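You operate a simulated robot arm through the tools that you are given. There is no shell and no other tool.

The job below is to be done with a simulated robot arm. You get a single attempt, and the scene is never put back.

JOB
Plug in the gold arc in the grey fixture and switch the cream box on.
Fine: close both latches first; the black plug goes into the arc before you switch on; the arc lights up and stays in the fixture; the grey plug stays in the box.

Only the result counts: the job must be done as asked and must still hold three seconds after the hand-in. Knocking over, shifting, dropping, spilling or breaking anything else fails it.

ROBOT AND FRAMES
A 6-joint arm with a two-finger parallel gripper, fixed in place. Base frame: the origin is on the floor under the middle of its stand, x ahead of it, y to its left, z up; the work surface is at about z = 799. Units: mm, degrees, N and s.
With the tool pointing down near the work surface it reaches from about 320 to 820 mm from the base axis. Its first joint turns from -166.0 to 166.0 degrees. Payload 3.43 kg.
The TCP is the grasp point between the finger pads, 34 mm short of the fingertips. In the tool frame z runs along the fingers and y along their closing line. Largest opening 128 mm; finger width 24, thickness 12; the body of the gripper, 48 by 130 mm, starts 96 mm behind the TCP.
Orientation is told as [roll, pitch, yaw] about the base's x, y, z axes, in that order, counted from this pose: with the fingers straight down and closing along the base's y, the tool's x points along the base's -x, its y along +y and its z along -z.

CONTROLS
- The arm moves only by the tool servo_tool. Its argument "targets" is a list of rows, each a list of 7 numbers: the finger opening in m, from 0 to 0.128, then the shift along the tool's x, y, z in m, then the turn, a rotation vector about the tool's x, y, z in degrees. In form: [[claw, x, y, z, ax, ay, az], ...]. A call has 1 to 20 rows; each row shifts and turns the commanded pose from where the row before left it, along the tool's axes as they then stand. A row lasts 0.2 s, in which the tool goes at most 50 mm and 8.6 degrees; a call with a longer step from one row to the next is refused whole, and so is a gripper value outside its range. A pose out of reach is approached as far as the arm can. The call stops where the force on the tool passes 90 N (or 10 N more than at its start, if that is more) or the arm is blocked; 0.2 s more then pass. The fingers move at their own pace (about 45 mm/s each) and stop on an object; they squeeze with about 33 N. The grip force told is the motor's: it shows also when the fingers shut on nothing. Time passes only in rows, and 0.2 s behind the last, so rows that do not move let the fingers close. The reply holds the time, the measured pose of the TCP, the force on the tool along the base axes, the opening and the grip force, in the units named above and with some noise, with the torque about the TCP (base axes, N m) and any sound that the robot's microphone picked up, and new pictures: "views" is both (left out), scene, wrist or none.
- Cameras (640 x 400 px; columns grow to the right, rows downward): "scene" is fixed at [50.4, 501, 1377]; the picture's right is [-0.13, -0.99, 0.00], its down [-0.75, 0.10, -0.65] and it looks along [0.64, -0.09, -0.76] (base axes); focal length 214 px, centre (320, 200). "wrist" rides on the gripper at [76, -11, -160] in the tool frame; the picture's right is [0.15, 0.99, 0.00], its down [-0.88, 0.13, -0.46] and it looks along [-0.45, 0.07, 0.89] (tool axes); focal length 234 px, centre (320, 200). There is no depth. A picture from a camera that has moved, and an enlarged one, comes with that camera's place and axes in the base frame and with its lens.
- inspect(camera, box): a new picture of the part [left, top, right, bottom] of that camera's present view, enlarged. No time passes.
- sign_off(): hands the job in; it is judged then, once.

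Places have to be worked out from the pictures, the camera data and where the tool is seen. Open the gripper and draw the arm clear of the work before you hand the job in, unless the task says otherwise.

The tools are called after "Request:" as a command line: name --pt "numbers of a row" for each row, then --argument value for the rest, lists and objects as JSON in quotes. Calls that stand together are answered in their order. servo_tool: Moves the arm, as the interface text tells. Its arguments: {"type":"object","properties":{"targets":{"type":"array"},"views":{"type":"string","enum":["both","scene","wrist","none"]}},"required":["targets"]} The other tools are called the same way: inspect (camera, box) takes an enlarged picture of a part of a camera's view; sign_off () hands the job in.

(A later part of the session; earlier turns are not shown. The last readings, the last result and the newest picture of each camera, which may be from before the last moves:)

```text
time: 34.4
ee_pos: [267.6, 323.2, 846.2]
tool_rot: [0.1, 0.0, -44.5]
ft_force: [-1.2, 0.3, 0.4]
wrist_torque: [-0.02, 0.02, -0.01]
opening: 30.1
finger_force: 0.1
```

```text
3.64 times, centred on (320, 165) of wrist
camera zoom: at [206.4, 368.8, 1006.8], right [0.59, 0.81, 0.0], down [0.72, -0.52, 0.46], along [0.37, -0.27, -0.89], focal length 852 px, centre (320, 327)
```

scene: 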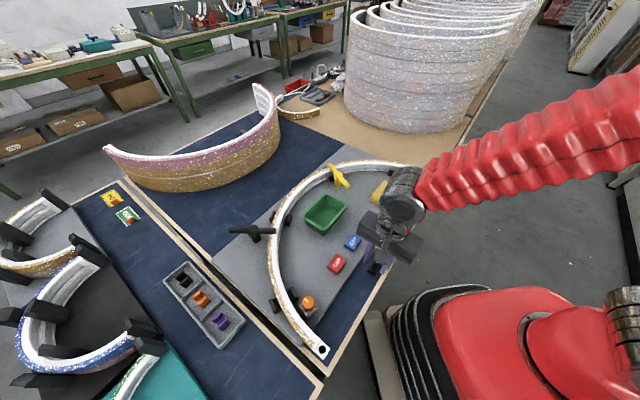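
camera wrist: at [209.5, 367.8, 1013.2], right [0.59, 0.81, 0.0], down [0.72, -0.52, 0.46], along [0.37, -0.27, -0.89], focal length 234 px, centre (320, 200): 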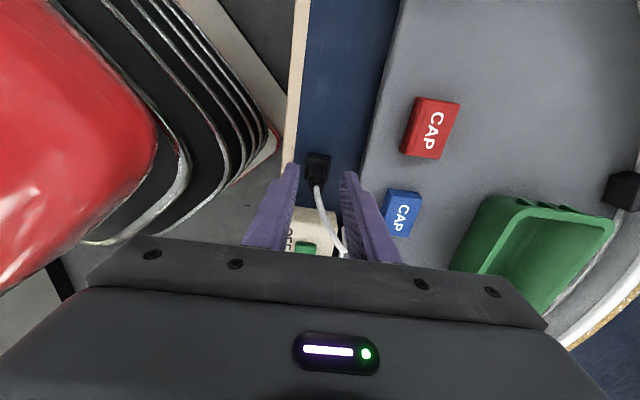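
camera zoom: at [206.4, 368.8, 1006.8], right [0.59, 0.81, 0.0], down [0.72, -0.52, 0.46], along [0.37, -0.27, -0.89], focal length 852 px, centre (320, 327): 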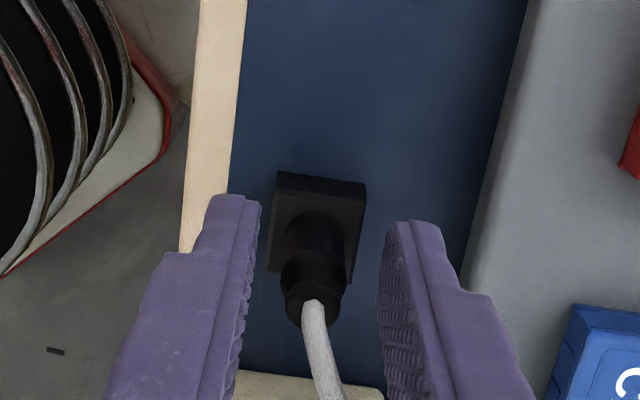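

The neck is centred between the pads, so I'll close the fingers.

Request:
servo_tool --pt "0.0 0 0 0 0 0 0" --pt "0.0 0 0 0 0 0 0" --pt "0.0 0 0 0 0 0 0" --views "wrist"

Request:
inspect --camera "wrist" --box '[270, 110, 370, 220]'

```text
time: 35.2
ee_pos: [267.7, 323.0, 847.4]
tool_rot: [0.1, 0.0, -44.5]
ft_force: [-0.3, -0.4, -0.1]
wrist_torque: [-0.03, -0.01, 0.03]
opening: 13.4
finger_force: 33.1
camera wrist: at [206.5, 368.8, 1006.9], right [0.59, 0.81, 0.0], down [0.72, -0.52, 0.46], along [0.37, -0.27, -0.89], focal length 234 px, centre (320, 200)
```

wrist: 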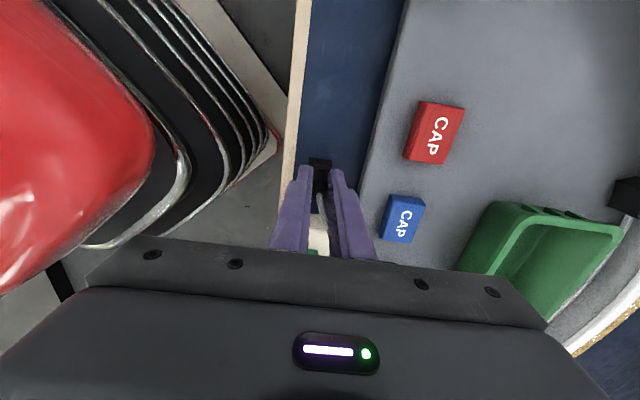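

```text
3.64 times, centred on (320, 165) of wrist
camera zoom: at [206.5, 368.8, 1006.9], right [0.59, 0.81, 0.0], down [0.72, -0.52, 0.46], along [0.37, -0.27, -0.89], focal length 852 px, centre (320, 327)
```

zoom: 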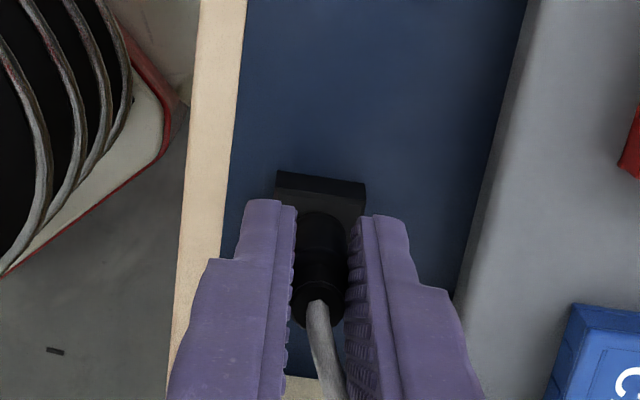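

The plug is gripped at 13.4 mm. I'll lift it straight up about 55 mm and check the cord tension and the plug's underside.

Request:
servo_tool --pt "0.0 0 0 -0.01 0 0 0" --pt "0.0 0 0 -0.015 0 0 0" --pt "0.0 0 0 -0.015 0 0 0" --pt "0.0 0 0 -0.015 0 0 0" --views "both"

Request:
inspect --camera "scene" --box '[340, 190, 430, 290]'

Request:
inspect --camera "wrist" --box '[260, 100, 380, 260]'

```text
time: 36.2
ee_pos: [266.9, 324.9, 902.4]
tool_rot: [-0.1, 0.0, -44.5]
ft_force: [0.0, -0.9, 0.0]
wrist_torque: [0.03, -0.02, -0.03]
opening: 13.4
finger_force: 33.0
camera wrist: at [205.7, 369.8, 1062.5], right [0.59, 0.81, 0.0], down [0.72, -0.52, 0.46], along [0.37, -0.27, -0.89], focal length 234 px, centre (320, 200)
```

scene: 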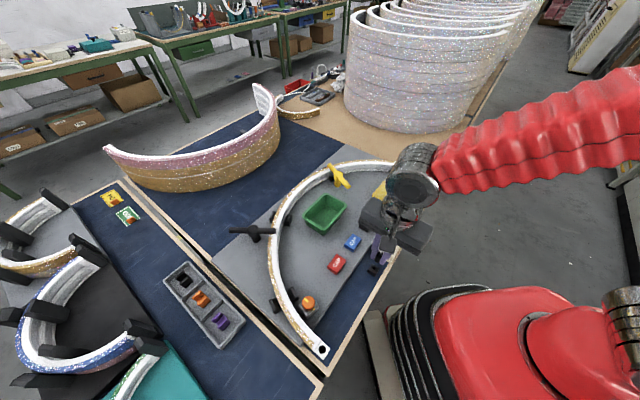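
wrist: 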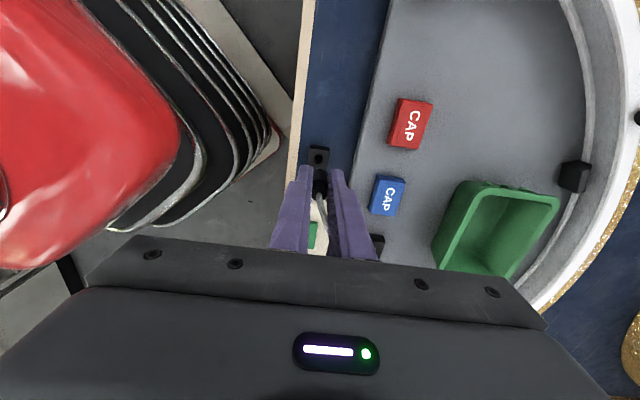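

```text
4.00 times, centred on (385, 240) of scene
camera zoom: at [50.4, 501.0, 1377.0], right [-0.13, -0.99, 0.0], down [-0.75, 0.1, -0.65], along [0.64, -0.09, -0.76], focal length 858 px, centre (60, 40)
```

zoom: 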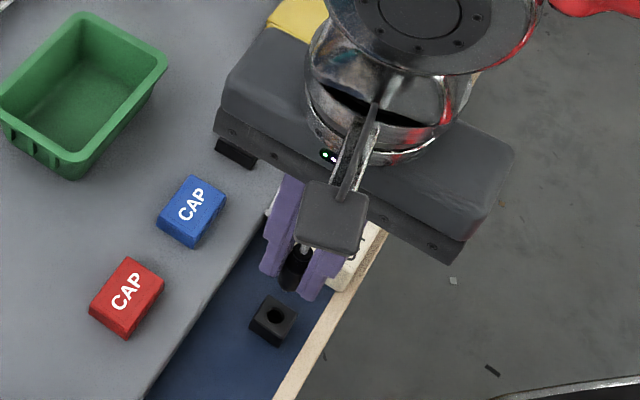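

```text
2.50 times, centred on (320, 180) of wrist
camera zoom: at [205.7, 369.8, 1062.5], right [0.59, 0.81, 0.0], down [0.72, -0.52, 0.46], along [0.37, -0.27, -0.89], focal length 585 px, centre (320, 250)
```

zoom: 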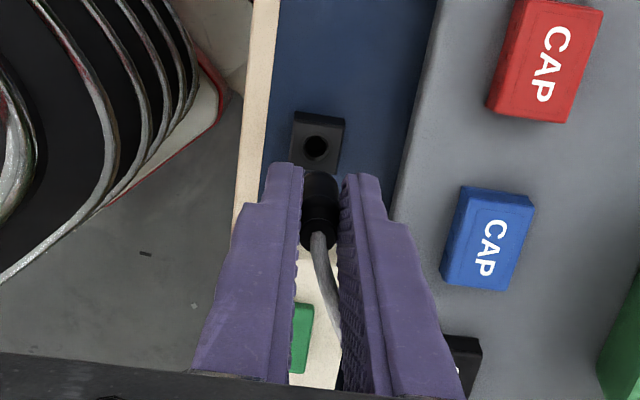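

The black square was only a parking holder, and the plug itself is a round body that came out freely. I'll look closely at the plug's tip and the cord.

Request:
inspect --camera "scene" --box '[362, 245, 392, 275]'

Request:
inspect --camera "wrist" --box '[295, 135, 345, 205]'

```text
13.33 times, centred on (377, 260) of scene
camera zoom: at [50.4, 501.0, 1377.0], right [-0.13, -0.99, 0.0], down [-0.75, 0.1, -0.65], along [0.64, -0.09, -0.76], focal length 2860 px, centre (-440, -600)
```

zoom: 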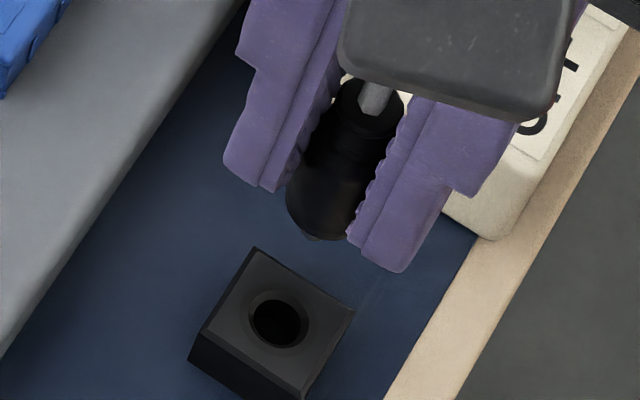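

```text
5.71 times, centred on (320, 170) of wrist
camera zoom: at [205.7, 369.8, 1062.5], right [0.59, 0.81, 0.0], down [0.72, -0.52, 0.46], along [0.37, -0.27, -0.89], focal length 1338 px, centre (320, 371)
```

zoom: 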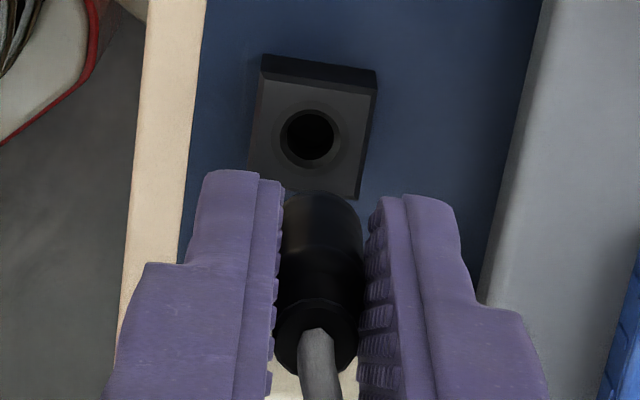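

The plug body's bottom is about level with the fingertips. The socket lies along the tool's +x direction, roughly 233 mm away. I'll move toward it in stages and watch for cord tension.

Request:
servo_tool --pt "0.0 0.03 0 -0.01 0 0 0" --pt "0.0 0.03 0 -0.008 0 0 0" --pt "0.0 0.03 0 0 0 0 0" --views "both"

Request:
inspect --camera "scene" --box '[320, 190, 440, 310]'

Request:
inspect --camera "wrist" --box '[240, 100, 400, 260]'

```text
time: 37.0
ee_pos: [204.2, 385.6, 919.0]
tool_rot: [0.0, 0.0, -44.5]
ft_force: [-0.6, -0.1, 0.4]
wrist_torque: [-0.03, 0.01, 0.0]
opening: 13.3
finger_force: 32.7
camera wrist: at [143.0, 431.0, 1079.1], right [0.59, 0.81, 0.0], down [0.72, -0.52, 0.46], along [0.37, -0.27, -0.89], focal length 234 px, centre (320, 200)
```

scene: 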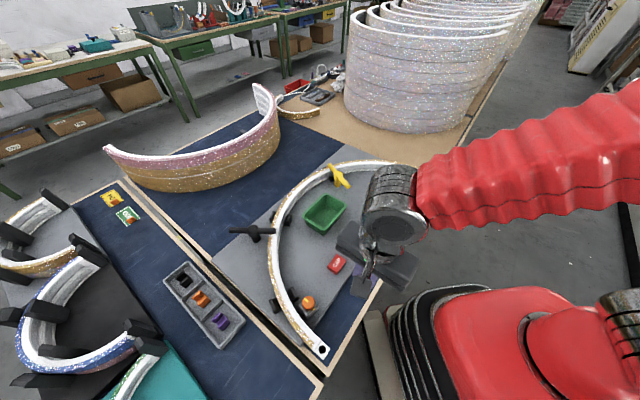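
wrist: 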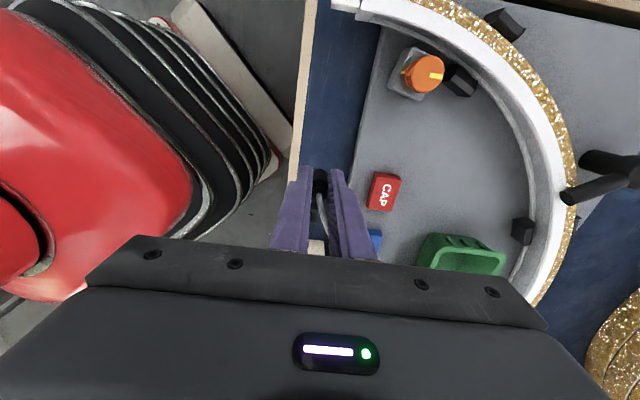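

```text
3.33 times, centred on (380, 250) of scene
camera zoom: at [50.4, 501.0, 1377.0], right [-0.13, -0.99, 0.0], down [-0.75, 0.1, -0.65], along [0.64, -0.09, -0.76], focal length 715 px, centre (120, 33)
```

zoom: 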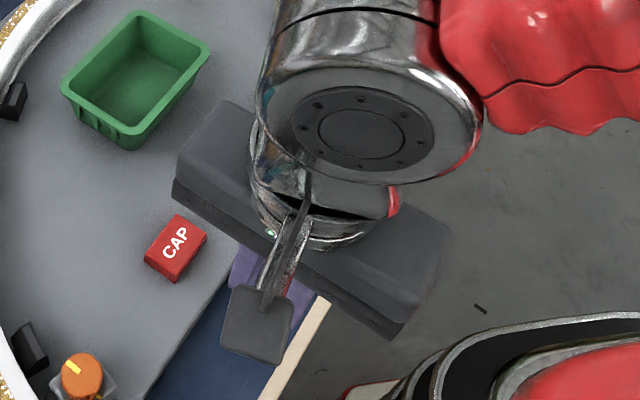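

```text
2.50 times, centred on (320, 180) of wrist
camera zoom: at [143.0, 431.0, 1079.1], right [0.59, 0.81, 0.0], down [0.72, -0.52, 0.46], along [0.37, -0.27, -0.89], focal length 585 px, centre (320, 250)
```

zoom: 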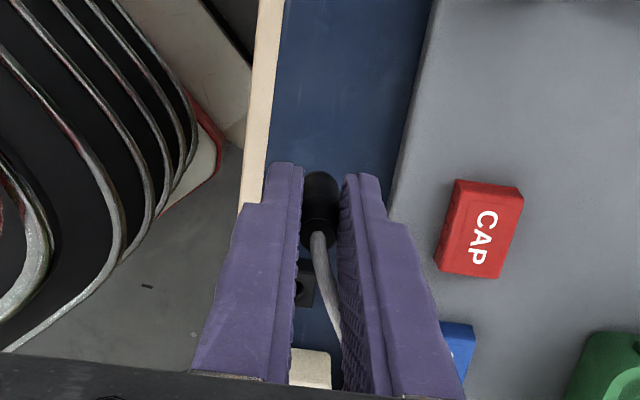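

There's no tension yet and the holder stayed in place. I'll go another 50 mm.

Request:
servo_tool --pt "0.0 0.025 0 0 0 0 0" --pt "0.0 0.025 0 0 0 0 0" --views "wrist"

Request:
inspect --camera "wrist" --box '[240, 100, 400, 260]'

Request:
inspect --camera "scene" --box '[320, 190, 440, 310]'

```text
time: 37.6
ee_pos: [169.3, 422.5, 920.4]
tool_rot: [0.0, 0.0, -44.5]
ft_force: [0.9, 0.1, -0.7]
wrist_torque: [-0.02, 0.0, 0.01]
opening: 13.3
finger_force: 33.2
camera wrist: at [107.7, 467.5, 1080.2], right [0.59, 0.81, 0.0], down [0.72, -0.52, 0.46], along [0.37, -0.27, -0.89], focal length 234 px, centre (320, 200)
```

wrist: 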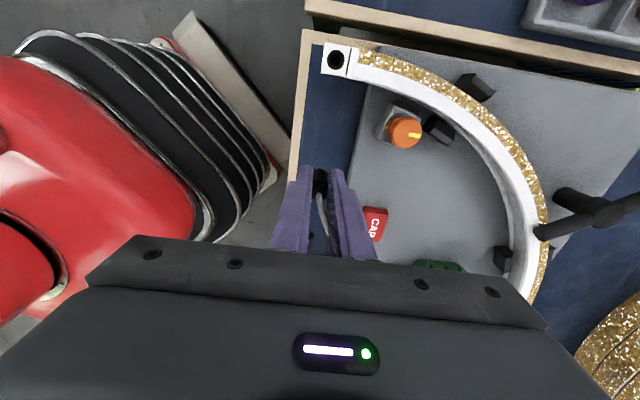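

```text
2.50 times, centred on (320, 180) of wrist
camera zoom: at [107.7, 467.5, 1080.2], right [0.59, 0.81, 0.0], down [0.72, -0.52, 0.46], along [0.37, -0.27, -0.89], focal length 585 px, centre (320, 250)
```

zoom: 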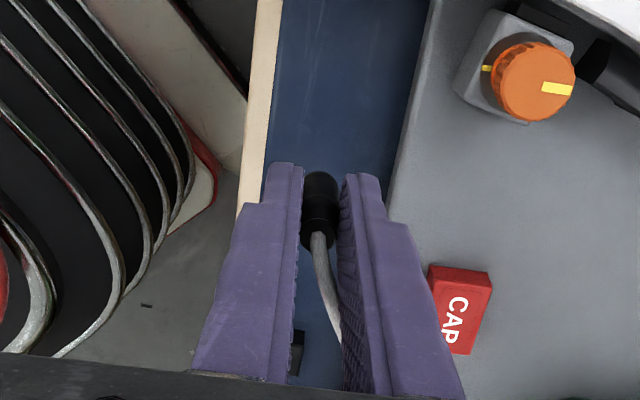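

```text
3.33 times, centred on (380, 250) of scene
camera zoom: at [50.4, 501.0, 1377.0], right [-0.13, -0.99, 0.0], down [-0.75, 0.1, -0.65], along [0.64, -0.09, -0.76], focal length 715 px, centre (120, 33)
```

zoom: 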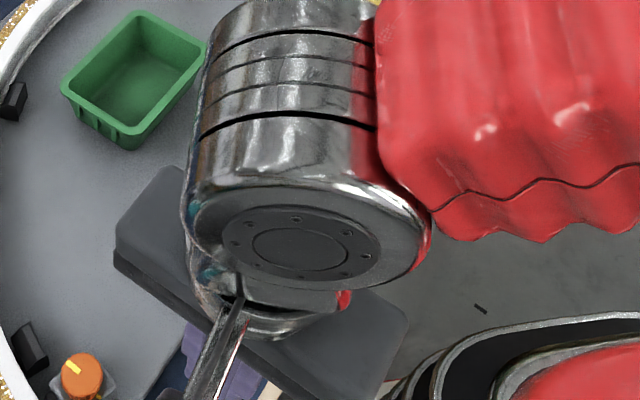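

Still no tension. The socket is now in view, so I'll measure it precisely before continuing.

Request:
inspect --camera "wrist" --box '[305, 35, 385, 95]'

Request:
servo_tool --pt "0.0 0.02 0 0 0 0 0" --views "wrist"

Request:
inspect --camera "wrist" --box '[300, 50, 380, 120]'

```text
6.67 times, centred on (345, 65) of wrist
camera zoom: at [107.7, 467.5, 1080.2], right [0.59, 0.81, 0.0], down [0.72, -0.52, 0.46], along [0.37, -0.27, -0.89], focal length 1561 px, centre (153, 1100)
```

zoom: 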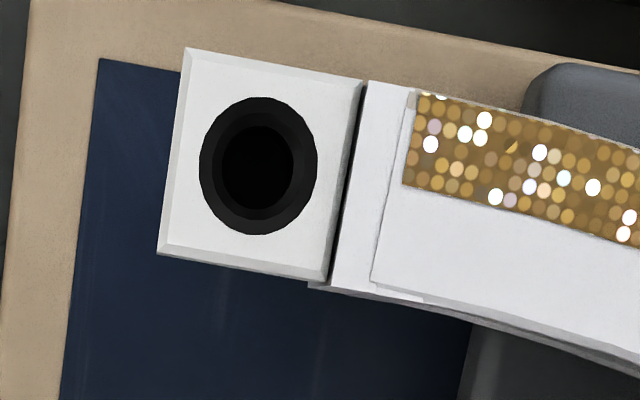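

```text
time: 38.0
ee_pos: [153.6, 436.3, 919.2]
tool_rot: [0.1, 0.0, -44.5]
ft_force: [0.8, 0.5, 0.5]
wrist_torque: [-0.06, 0.01, 0.0]
opening: 13.3
finger_force: 32.9
camera wrist: at [93.0, 481.2, 1080.5], right [0.59, 0.81, 0.0], down [0.72, -0.52, 0.46], along [0.37, -0.27, -0.89], focal length 234 px, centre (320, 200)
```

wrist: 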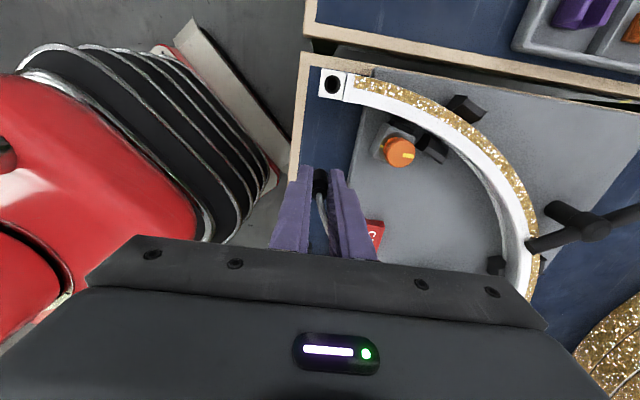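

```text
5.71 times, centred on (340, 85) of wrist
camera zoom: at [93.0, 481.2, 1080.5], right [0.59, 0.81, 0.0], down [0.72, -0.52, 0.46], along [0.37, -0.27, -0.89], focal length 1338 px, centre (206, 857)
```

zoom: 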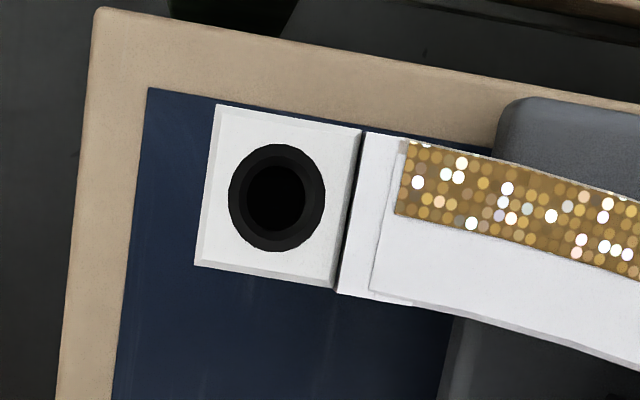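

The socket is at about (103, 489), and there's still no cord tension at a reach of 310 mm. I'll continue in 20 mm steps, reading the force each time.

Request:
servo_tool --pt "0.0 0.02 0.001 0 0 0 0" --views "none"

Request:
servo_tool --pt "0.0 0.02 0.001 0 0 0 0" --views "both"

Request:
inspect --camera "wrist" --box '[270, 80, 370, 220]'

```text
time: 38.4
ee_pos: [140.2, 451.1, 921.7]
tool_rot: [0.0, -0.1, -44.6]
ft_force: [0.8, 0.8, -0.4]
wrist_torque: [0.02, 0.03, -0.01]
opening: 13.5
finger_force: 32.5
```

```text
time: 38.8
ee_pos: [126.0, 465.3, 921.2]
tool_rot: [-0.1, 0.0, -44.5]
ft_force: [-0.1, 0.0, -1.1]
wrist_torque: [0.01, 0.02, -0.03]
opening: 13.1
finger_force: 32.5
camera wrist: at [64.5, 510.6, 1080.9], right [0.59, 0.81, 0.0], down [0.72, -0.52, 0.46], along [0.37, -0.27, -0.89], focal length 234 px, centre (320, 200)
```

scene: 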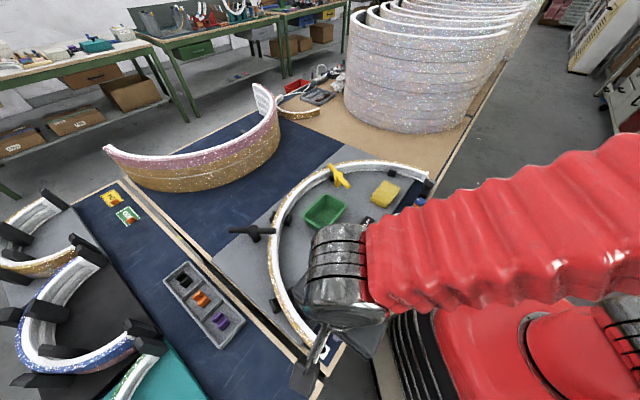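
wrist: 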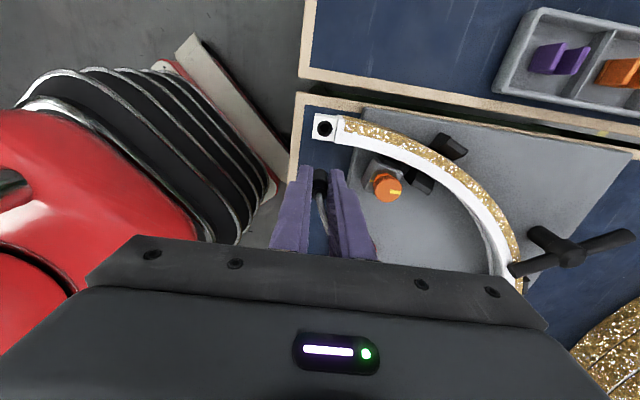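

```text
2.86 times, centred on (320, 150) of wrist
camera zoom: at [64.5, 510.6, 1080.9], right [0.59, 0.81, 0.0], down [0.72, -0.52, 0.46], along [0.37, -0.27, -0.89], focal length 669 px, centre (320, 343)
```

zoom: 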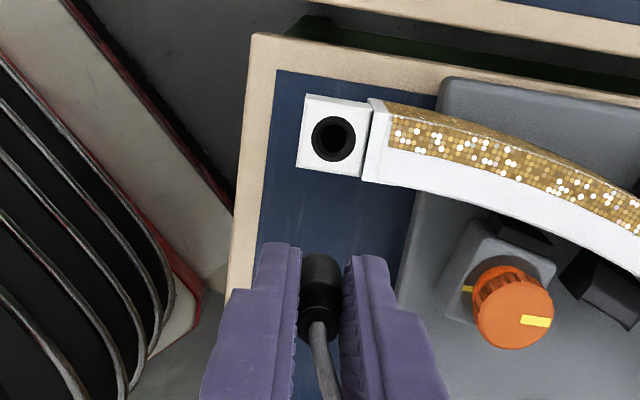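

There's still no tension at a reach of 350 mm, so the cord is long enough. I'll move close to the socket and measure again.

Request:
servo_tool --pt "0.0 0.014 0.0004 0 0 0 0" --pt "0.0 0.014 0.0004 0 0 0 0" --views "both"

Request:
inspect --camera "wrist" --box '[280, 110, 360, 210]'

Request:
inspect --camera "scene" --box '[280, 310, 360, 390]'

```text
time: 39.4
ee_pos: [106.1, 485.3, 920.5]
tool_rot: [-0.1, 0.0, -44.5]
ft_force: [0.2, 1.4, -0.3]
wrist_torque: [0.02, -0.01, 0.01]
opening: 13.5
finger_force: 32.9
camera wrist: at [44.9, 530.6, 1080.2], right [0.59, 0.81, 0.0], down [0.72, -0.52, 0.46], along [0.37, -0.27, -0.89], focal length 234 px, centre (320, 200)
```

scene: 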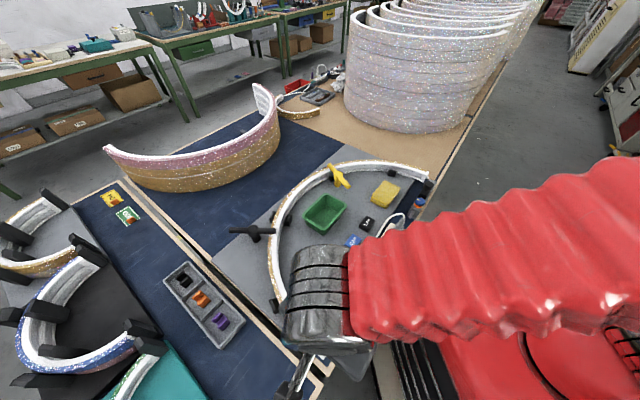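
wrist: 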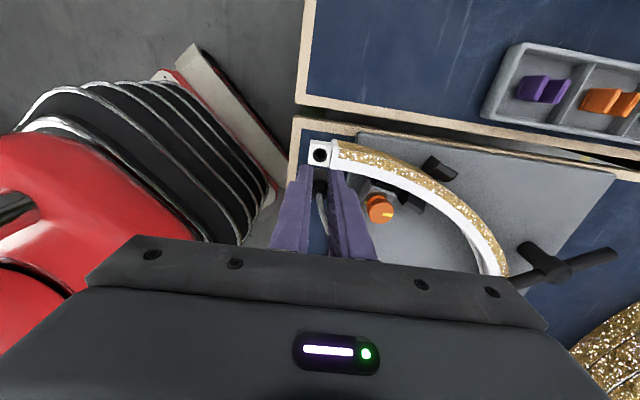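

```text
4.00 times, centred on (320, 160) of wrist
camera zoom: at [44.9, 530.6, 1080.2], right [0.59, 0.81, 0.0], down [0.72, -0.52, 0.46], along [0.37, -0.27, -0.89], focal length 937 px, centre (320, 360)
```

zoom: 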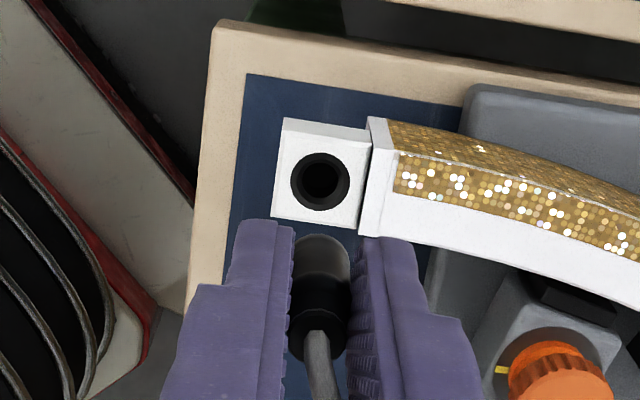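

```text
5.00 times, centred on (320, 350) of scene
camera zoom: at [50.4, 501.0, 1377.0], right [-0.13, -0.99, 0.0], down [-0.75, 0.1, -0.65], along [0.64, -0.09, -0.76], focal length 1072 px, centre (320, -550)
```

zoom: 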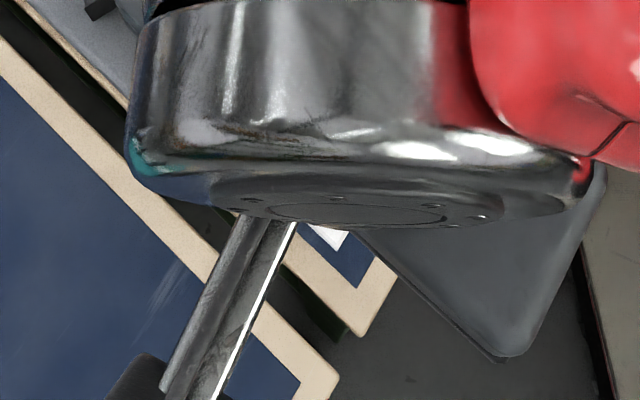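

The hole sits about 5 mm further along tool x, and the views together put the socket top at about z 837. I'll centre over it and lower 20 mm for another look.

Request:
servo_tool --pt "0.0 0.0052 -0.0003 0 0 0 0" --pt "0.0 0 0 0.01 0 0 0" --pt "0.0 0 0 0.01 0 0 0" --pt "0.0 0 0 0 0 0 0" --views "wrist"

Request:
inspect --camera "wrist" --box '[280, 130, 360, 210]'

```text
time: 40.4
ee_pos: [102.2, 489.6, 900.5]
tool_rot: [0.0, 0.0, -44.5]
ft_force: [0.0, 0.3, 0.0]
wrist_torque: [0.01, -0.04, 0.04]
opening: 13.4
finger_force: 33.0
camera wrist: at [41.2, 534.3, 1061.0], right [0.59, 0.81, 0.0], down [0.72, -0.52, 0.46], along [0.37, -0.27, -0.89], focal length 234 px, centre (320, 200)
```

wrist: 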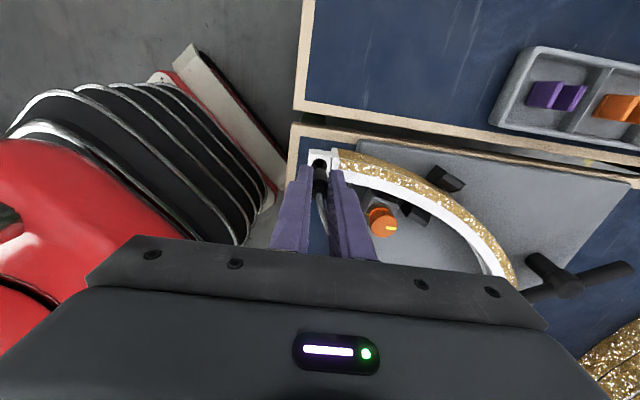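

```text
5.00 times, centred on (320, 170) of wrist
camera zoom: at [41.2, 534.3, 1061.0], right [0.59, 0.81, 0.0], down [0.72, -0.52, 0.46], along [0.37, -0.27, -0.89], focal length 1171 px, centre (320, 350)
```

zoom: 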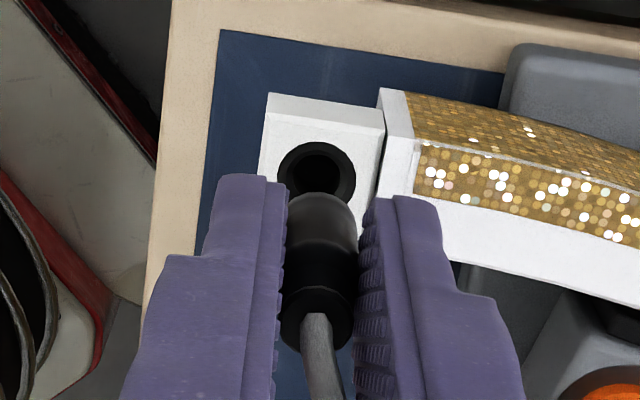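

The hole is about 1 mm off the plug axis. I'll correct that and lower slowly toward the socket in small steps.

Request:
servo_tool --pt "0.0 0.0008 -0.0004 0.003 0 0 0" --pt "0.0 0 0 0.003 0 0 0" --pt "0.0 0 0 0.003 0 0 0" --views "wrist"

Request:
inspect --camera "wrist" --box '[280, 130, 360, 210]'

```text
time: 41.2
ee_pos: [101.7, 489.7, 892.4]
tool_rot: [0.1, 0.0, -44.5]
ft_force: [-2.1, 2.9, 4.4]
wrist_torque: [0.14, 0.2, 0.03]
opening: 13.0
finger_force: 33.5
camera wrist: at [40.1, 535.3, 1052.7], right [0.59, 0.81, 0.0], down [0.72, -0.52, 0.45], along [0.37, -0.27, -0.89], focal length 234 px, centre (320, 200)
```

wrist: 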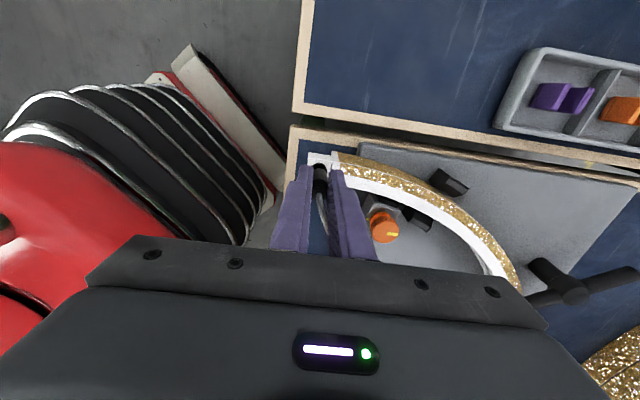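

```text
5.00 times, centred on (320, 170) of wrist
camera zoom: at [40.1, 535.3, 1052.7], right [0.59, 0.81, 0.0], down [0.72, -0.52, 0.45], along [0.37, -0.27, -0.89], focal length 1171 px, centre (320, 350)
```

zoom: 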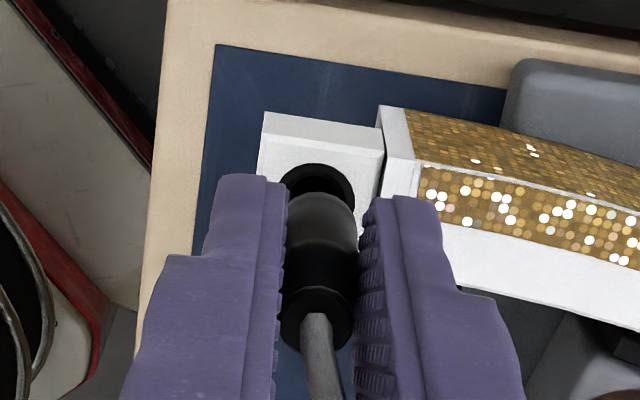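

Light contact (4 N) with a sideways push along tool +x means the pin is touching the funnel's near wall. I'll lift slightly, shift 2 mm along tool x, and try again.

Request:
servo_tool --pt "0.0 0 0 -0.002 0 0 0" --pt "0.0 0.002 0.0003 0 0 0 0" --pt "0.0 0 0 0.002 0 0 0" --pt "0.0 0 0 0.002 0 0 0" --views "wrist"

Request:
inspect --camera "wrist" --box '[280, 130, 360, 210]'

```text
time: 42.2
ee_pos: [100.0, 491.7, 889.9]
tool_rot: [0.1, 0.1, -44.5]
ft_force: [-0.6, -1.1, -1.0]
wrist_torque: [0.0, 0.05, -0.01]
opening: 13.0
finger_force: 33.1
camera wrist: at [39.3, 536.8, 1049.3], right [0.59, 0.81, 0.0], down [0.72, -0.52, 0.46], along [0.37, -0.27, -0.89], focal length 234 px, centre (320, 200)
```

wrist: 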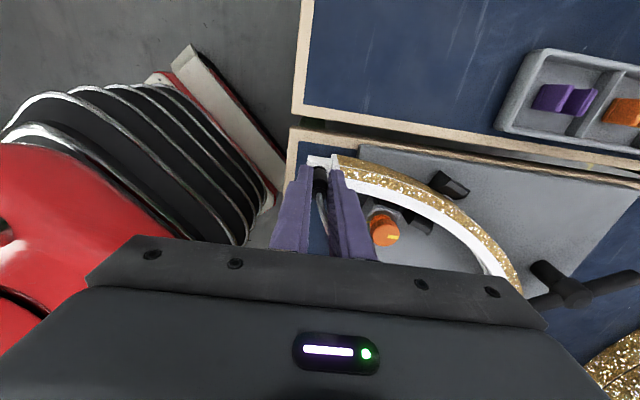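

```text
5.00 times, centred on (320, 170) of wrist
camera zoom: at [39.3, 536.8, 1049.3], right [0.59, 0.81, 0.0], down [0.72, -0.52, 0.46], along [0.37, -0.27, -0.89], focal length 1171 px, centre (320, 350)
```

zoom: 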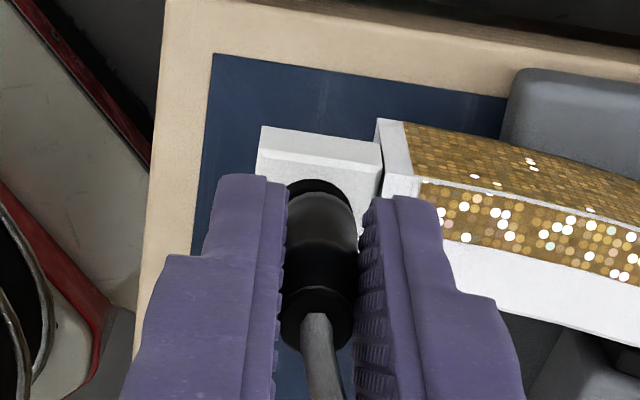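

The contact force has gone, so the pin is in the funnel. I'll continue down in 2 mm steps.

Request:
servo_tool --pt "0.0 0 0 0.002 0 0 0" --pt "0.0 0 0 0.002 0 0 0" --views "none"

Request:
inspect --camera "wrist" --box '[280, 130, 360, 210]'

```text
time: 42.8
ee_pos: [100.5, 492.5, 885.5]
tool_rot: [0.0, 0.1, -44.6]
ft_force: [-1.9, -1.5, 4.1]
wrist_torque: [-0.08, 0.08, -0.03]
opening: 13.6
finger_force: 32.9
```

```text
5.00 times, centred on (320, 170) of wrist
camera zoom: at [39.2, 537.3, 1045.6], right [0.59, 0.81, 0.0], down [0.72, -0.52, 0.46], along [0.37, -0.27, -0.89], focal length 1171 px, centre (320, 350)
```

zoom: 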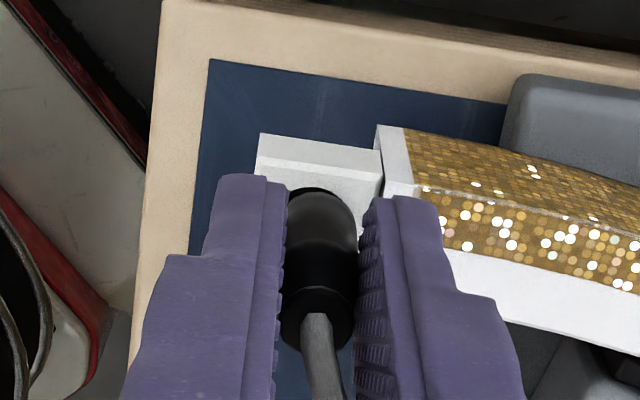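

There's a small side force along tool −y. I'll shift about 0.7 mm that way and keep going down.

Request:
servo_tool --pt "0.0 0 -0.0007 -0.0005 0 0 0" --pt "0.0 0 0 0.002 0 0 0" --views "none"

```text
time: 43.4
ee_pos: [99.0, 491.0, 885.1]
tool_rot: [0.1, 0.0, -44.6]
ft_force: [-3.9, -4.1, 14.0]
wrist_torque: [-0.22, 0.03, -0.03]
opening: 13.3
finger_force: 32.9
```

The upward force is 14 N with a push toward tool −y, so the pin is riding on the +y side of the funnel. I'll lift 2 mm, shift 1.2 mm toward −y, and go down again.

Request:
servo_tool --pt "0.0 0 0 -0.003 0 0 0" --pt "0.0 0 -0.0012 0 0 0 0" --pt "0.0 0 0 0.002 0 0 0" --pt "0.0 0 0 0 0 0 0" --views "wrist"

Request:
inspect --camera "wrist" --box '[295, 145, 345, 195]'

```text
time: 44.4
ee_pos: [98.4, 490.3, 885.1]
tool_rot: [0.0, 0.0, -44.5]
ft_force: [1.5, -0.4, -2.0]
wrist_torque: [0.04, -0.04, 0.03]
opening: 13.3
finger_force: 32.8
camera wrist: at [37.2, 535.5, 1045.6], right [0.59, 0.81, 0.0], down [0.72, -0.52, 0.46], along [0.37, -0.27, -0.89], focal length 234 px, centre (320, 200)
```

wrist: 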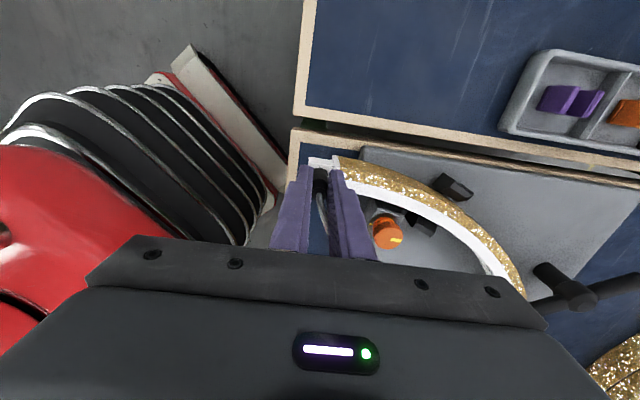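

```text
8.00 times, centred on (320, 170) of wrist
camera zoom: at [37.2, 535.5, 1045.6], right [0.59, 0.81, 0.0], down [0.72, -0.52, 0.46], along [0.37, -0.27, -0.89], focal length 1873 px, centre (320, 440)
```

zoom: 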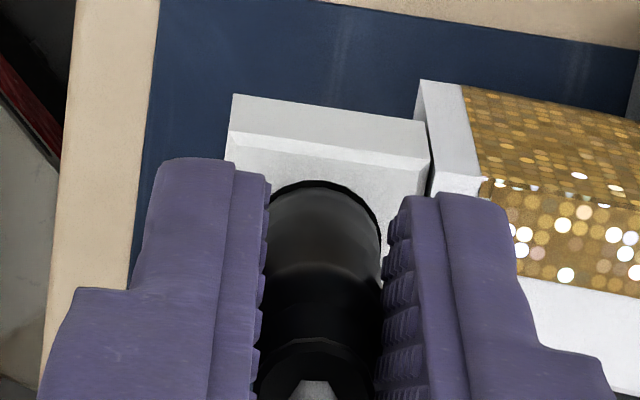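

The force is back to about zero, so I'll go down again in small steps.

Request:
servo_tool --pt "0.0 0 0 0.002 0 0 0" --pt "0.0 0 0 0 0 0 0" --views "none"

Request:
inspect --camera "wrist" --box '[295, 145, 345, 195]'

```text
time: 45.0
ee_pos: [97.0, 490.2, 884.0]
tool_rot: [0.1, 0.1, -44.5]
ft_force: [-5.0, -7.5, 23.8]
wrist_torque: [-0.32, 0.07, 0.0]
opening: 13.1
finger_force: 33.2
```

```text
8.00 times, centred on (320, 170) of wrist
camera zoom: at [37.2, 535.4, 1044.6], right [0.59, 0.81, 0.0], down [0.72, -0.53, 0.45], along [0.37, -0.27, -0.89], focal length 1873 px, centre (320, 440)
```

zoom: 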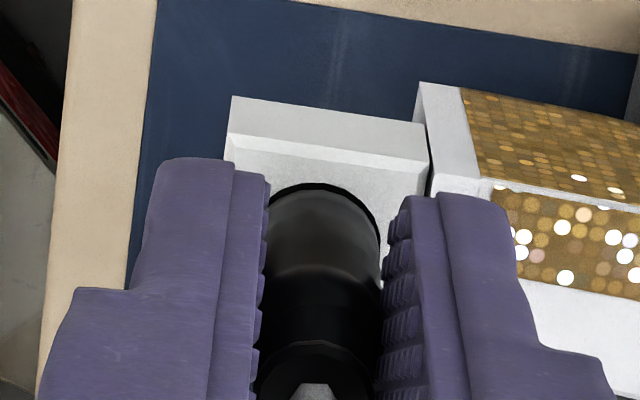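

The ring's centre looks about 1.2 mm toward tool −y from the plug body, which agrees with the side force. I'll ease up, shift −1.1 mm in y, and press again.

Request:
servo_tool --pt "0.0 0 0 -0.002 0 0 0" --pt "0.0 0 -0.0011 0 0 0 0" --pt "0.0 0 0 0 0 0 0" --views "none"

Request:
servo_tool --pt "0.0 0 0 0.0015 0 0 0" --pt "0.0 0 0 0.001 0 0 0" --pt "0.0 0 0 0 0 0 0" --views "none"

Request:
inspect --camera "wrist" --box '[295, 145, 345, 195]'

```text
time: 45.8
ee_pos: [97.4, 488.5, 887.1]
tool_rot: [0.0, 0.0, -44.5]
ft_force: [1.7, 0.0, -3.1]
wrist_torque: [0.07, 0.11, 0.01]
opening: 13.3
finger_force: 32.7
```

```text
time: 46.6
ee_pos: [98.0, 489.5, 883.4]
tool_rot: [0.1, 0.0, -44.5]
ft_force: [4.4, -7.8, 20.5]
wrist_torque: [-0.46, -0.29, -0.01]
opening: 13.5
finger_force: 32.5
```

```text
8.00 times, centred on (320, 170) of wrist
camera zoom: at [36.8, 534.7, 1044.4], right [0.59, 0.81, 0.0], down [0.72, -0.52, 0.46], along [0.37, -0.27, -0.89], focal length 1873 px, centre (320, 440)
```

zoom: 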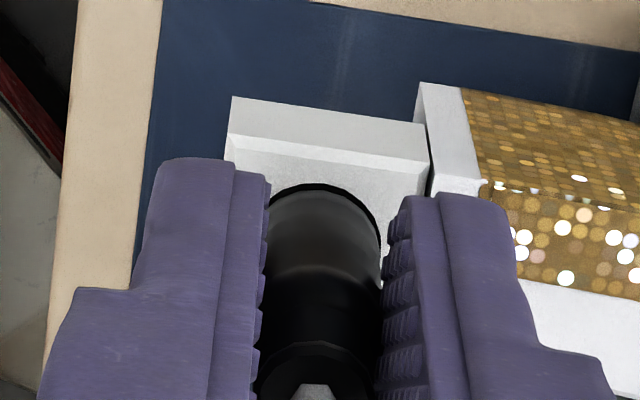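

The view did not change with the shift, and lifting showed a slight downward pull, so the pin is already in the bore. The side force now points to tool −x. I'll relax by 0.8 mm in x and press a bit more while watching for seating.

Request:
servo_tool --pt "0.0 -0.0008 0.0003 0 0 0 0" --pt "0.0 0 0 0 0 0 0" --views "none"

```text
time: 47.2
ee_pos: [98.2, 490.0, 883.7]
tool_rot: [0.1, 0.1, -44.5]
ft_force: [-3.2, -3.7, 23.4]
wrist_torque: [-0.17, 0.08, 0.0]
opening: 13.3
finger_force: 32.8
```

Request:
servo_tool --pt "0.0 0 -0.0008 0 0 0 0" --pt "0.0 0 0 0.0008 0 0 0" --pt "0.0 0 0 0 0 0 0" --views "none"

```text
time: 48.0
ee_pos: [96.6, 489.2, 882.5]
tool_rot: [0.1, 0.1, -44.6]
ft_force: [-5.3, 6.6, 21.0]
wrist_torque: [0.22, 0.08, 0.01]
opening: 13.2
finger_force: 32.8
```

The plug is creeping down (882.5) at about 21 N with modest side loads, which looks like frictional insertion. I'll correct +0.4 mm in x and press further in 1 mm steps.

Request:
servo_tool --pt "0.0 0.0004 0 0.001 0 0 0" --pt "0.0 0 0 0.001 0 0 0" --pt "0.0 0 0 0 0 0 0" --views "none"

Request:
inspect --camera "wrist" --box '[295, 145, 345, 195]'

```text
time: 48.8
ee_pos: [98.5, 489.0, 880.9]
tool_rot: [0.1, 0.1, -44.4]
ft_force: [4.2, 8.9, 23.5]
wrist_torque: [0.22, -0.31, 0.06]
opening: 13.5
finger_force: 33.1
```

```text
8.00 times, centred on (320, 170) of wrist
camera zoom: at [36.8, 533.7, 1040.5], right [0.59, 0.81, 0.0], down [0.72, -0.52, 0.46], along [0.37, -0.27, -0.89], focal length 1873 px, centre (320, 440)
```

zoom: 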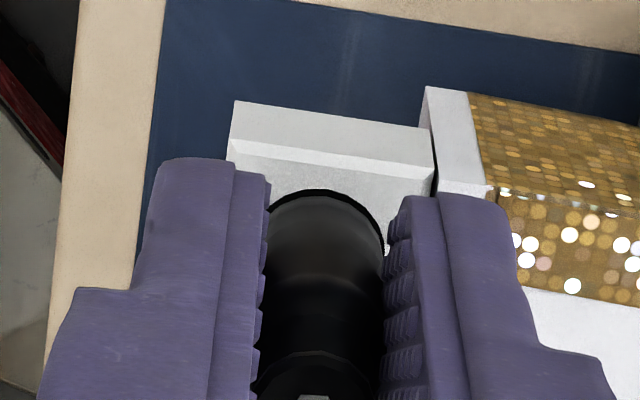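

The reading is 880.9 with a steady 23 N upward. The plug's top rim may be slipping up in the grip, so I'll look closely at the plug and the socket rim.

Request:
inspect --camera "wrist" --box '[308, 160, 332, 184]'

Request:
inspect --camera "wrist" --box '[305, 175, 335, 205]'

Request:
inspect --camera "scene" --box '[290, 330, 350, 380]'

```text
16.00 times, centred on (320, 172) of wrist
camera zoom: at [36.8, 533.7, 1040.5], right [0.59, 0.81, 0.0], down [0.72, -0.52, 0.46], along [0.37, -0.27, -0.89], focal length 3747 px, centre (320, 648)
```

zoom: 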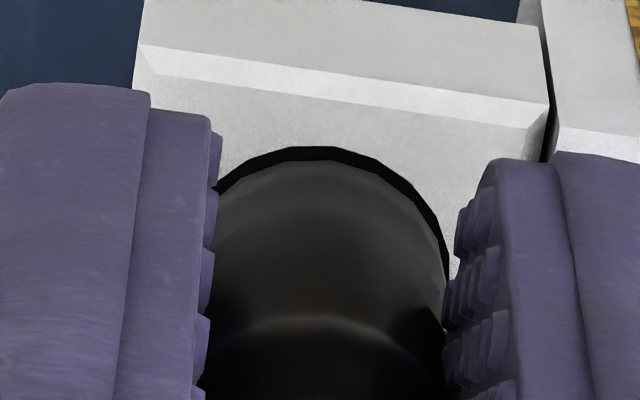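

```text
13.33 times, centred on (320, 190) of wrist
camera zoom: at [36.8, 533.7, 1040.5], right [0.59, 0.81, 0.0], down [0.72, -0.52, 0.46], along [0.37, -0.27, -0.89], focal length 3122 px, centre (320, 333)
```

zoom: 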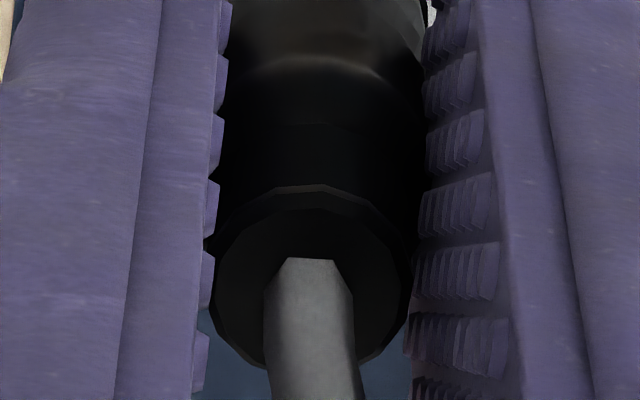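

```text
8.00 times, centred on (320, 355) of scene
camera zoom: at [50.4, 501.0, 1377.0], right [-0.13, -0.99, 0.0], down [-0.75, 0.1, -0.65], along [0.64, -0.09, -0.76], focal length 1716 px, centre (320, -1040)
```

zoom: 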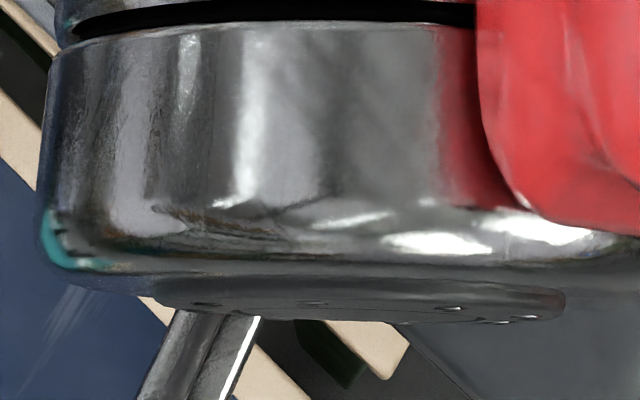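

The grip slips at about 24 N, so I need to cut the side load that jams the plug. The force points to tool (+3, +9) N, so I'll shift that way with no downward push.

Request:
servo_tool --pt "0.0 0.0003 0.0006 0 0 0 0" --pt "0.0 0 0 0 0 0 0" --views "none"

```text
time: 49.4
ee_pos: [97.8, 489.3, 879.4]
tool_rot: [-0.1, 0.0, -44.5]
ft_force: [-1.2, 2.9, 20.6]
wrist_torque: [0.09, -0.13, -0.02]
opening: 13.3
finger_force: 33.1
```

The side load is now small (about 3 N). I'll press 2 mm further and check whether the plug goes in or slips.

Request:
servo_tool --pt "0.0 0.0002 0.0001 0.001 0 0 0" --pt "0.0 0 0 0.001 0 0 0" --pt "0.0 0 0 0 0 0 0" --views "none"

Request:
inspect --camera "wrist" --box '[308, 160, 332, 184]'

Request:
inspect --camera "wrist" --box '[305, 175, 335, 205]'

```text
time: 50.2
ee_pos: [98.4, 489.5, 877.9]
tool_rot: [0.0, 0.0, -44.5]
ft_force: [-4.0, -2.6, 23.6]
wrist_torque: [-0.17, 0.02, -0.01]
opening: 13.3
finger_force: 33.3
```

```text
16.00 times, centred on (320, 172) of wrist
camera zoom: at [37.3, 534.4, 1038.8], right [0.59, 0.81, 0.0], down [0.72, -0.52, 0.46], along [0.37, -0.27, -0.89], focal length 3747 px, centre (320, 648)
```

zoom: 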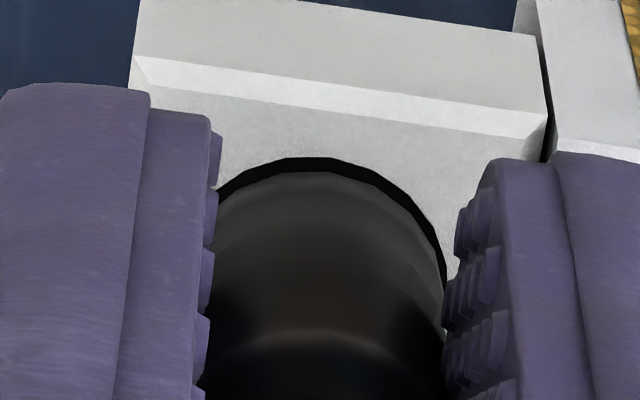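

```text
13.33 times, centred on (320, 190) of wrist
camera zoom: at [37.3, 534.4, 1038.8], right [0.59, 0.81, 0.0], down [0.72, -0.52, 0.46], along [0.37, -0.27, -0.89], focal length 3122 px, centre (320, 333)
```

zoom: 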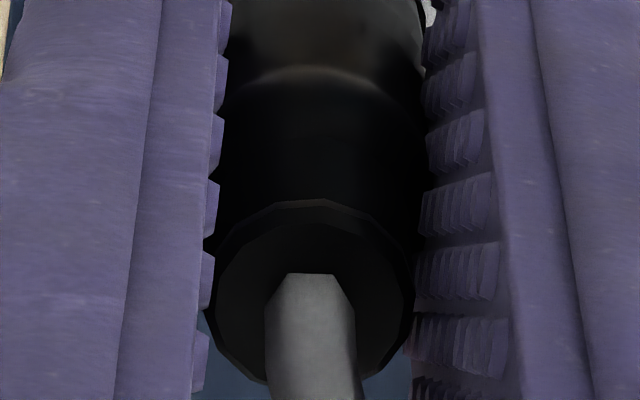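

The plug slipped about 4 mm up in the grip while going in only slightly. Its body bottom now looks flush with the socket's ring, so it's nearly or fully seated. I'll release gently, rise, and look at it from above.

Request:
servo_tool --pt "0.02 0 0 0 0 0 0" --pt "0.02 0 0 0 0 0 0" --pt "0.024 0 0 -0.01 0 0 0" --pt "0.03 0 0 -0.02 0 0 0" --pt "0.03 0 0 -0.025 0 0 0" --views "both"

Request:
inspect --camera "wrist" --box '[280, 120, 360, 220]'

Request:
inspect --camera "wrist" --box '[300, 140, 340, 190]'

```text
time: 51.4
ee_pos: [99.4, 489.2, 931.1]
tool_rot: [0.0, 0.0, -44.5]
ft_force: [0.6, 0.7, 0.3]
wrist_torque: [0.03, 0.01, 0.0]
opening: 30.1
finger_force: 0.2
camera wrist: at [37.5, 533.5, 1091.9], right [0.59, 0.81, 0.0], down [0.72, -0.52, 0.46], along [0.37, -0.27, -0.89], focal length 234 px, centre (320, 200)
```

scene: 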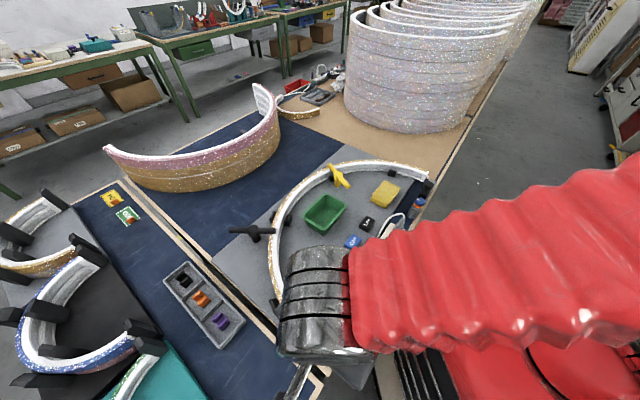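
wrist: 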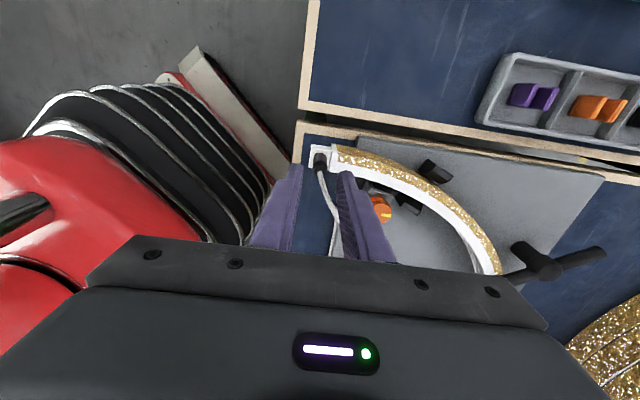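

```text
4.00 times, centred on (320, 170) of wrist
camera zoom: at [37.5, 533.5, 1091.9], right [0.59, 0.81, 0.0], down [0.72, -0.52, 0.46], along [0.37, -0.27, -0.89], focal length 937 px, centre (320, 320)
```

zoom: 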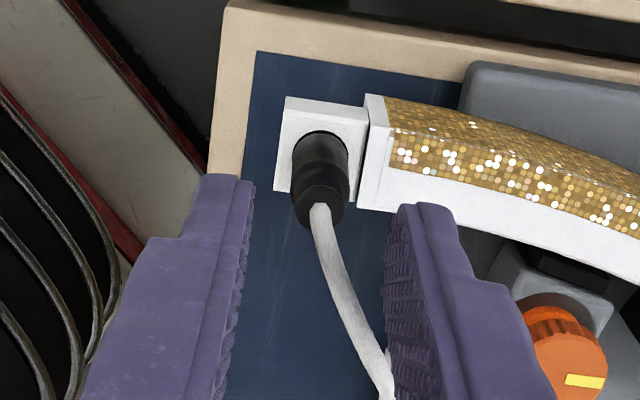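

```text
8.00 times, centred on (320, 165) of wrist
camera zoom: at [37.5, 533.5, 1091.9], right [0.59, 0.81, 0.0], down [0.72, -0.52, 0.46], along [0.37, -0.27, -0.89], focal length 1873 px, centre (320, 480)
```

zoom: 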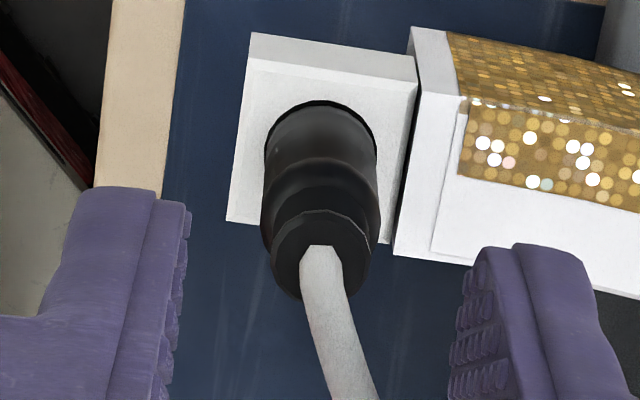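

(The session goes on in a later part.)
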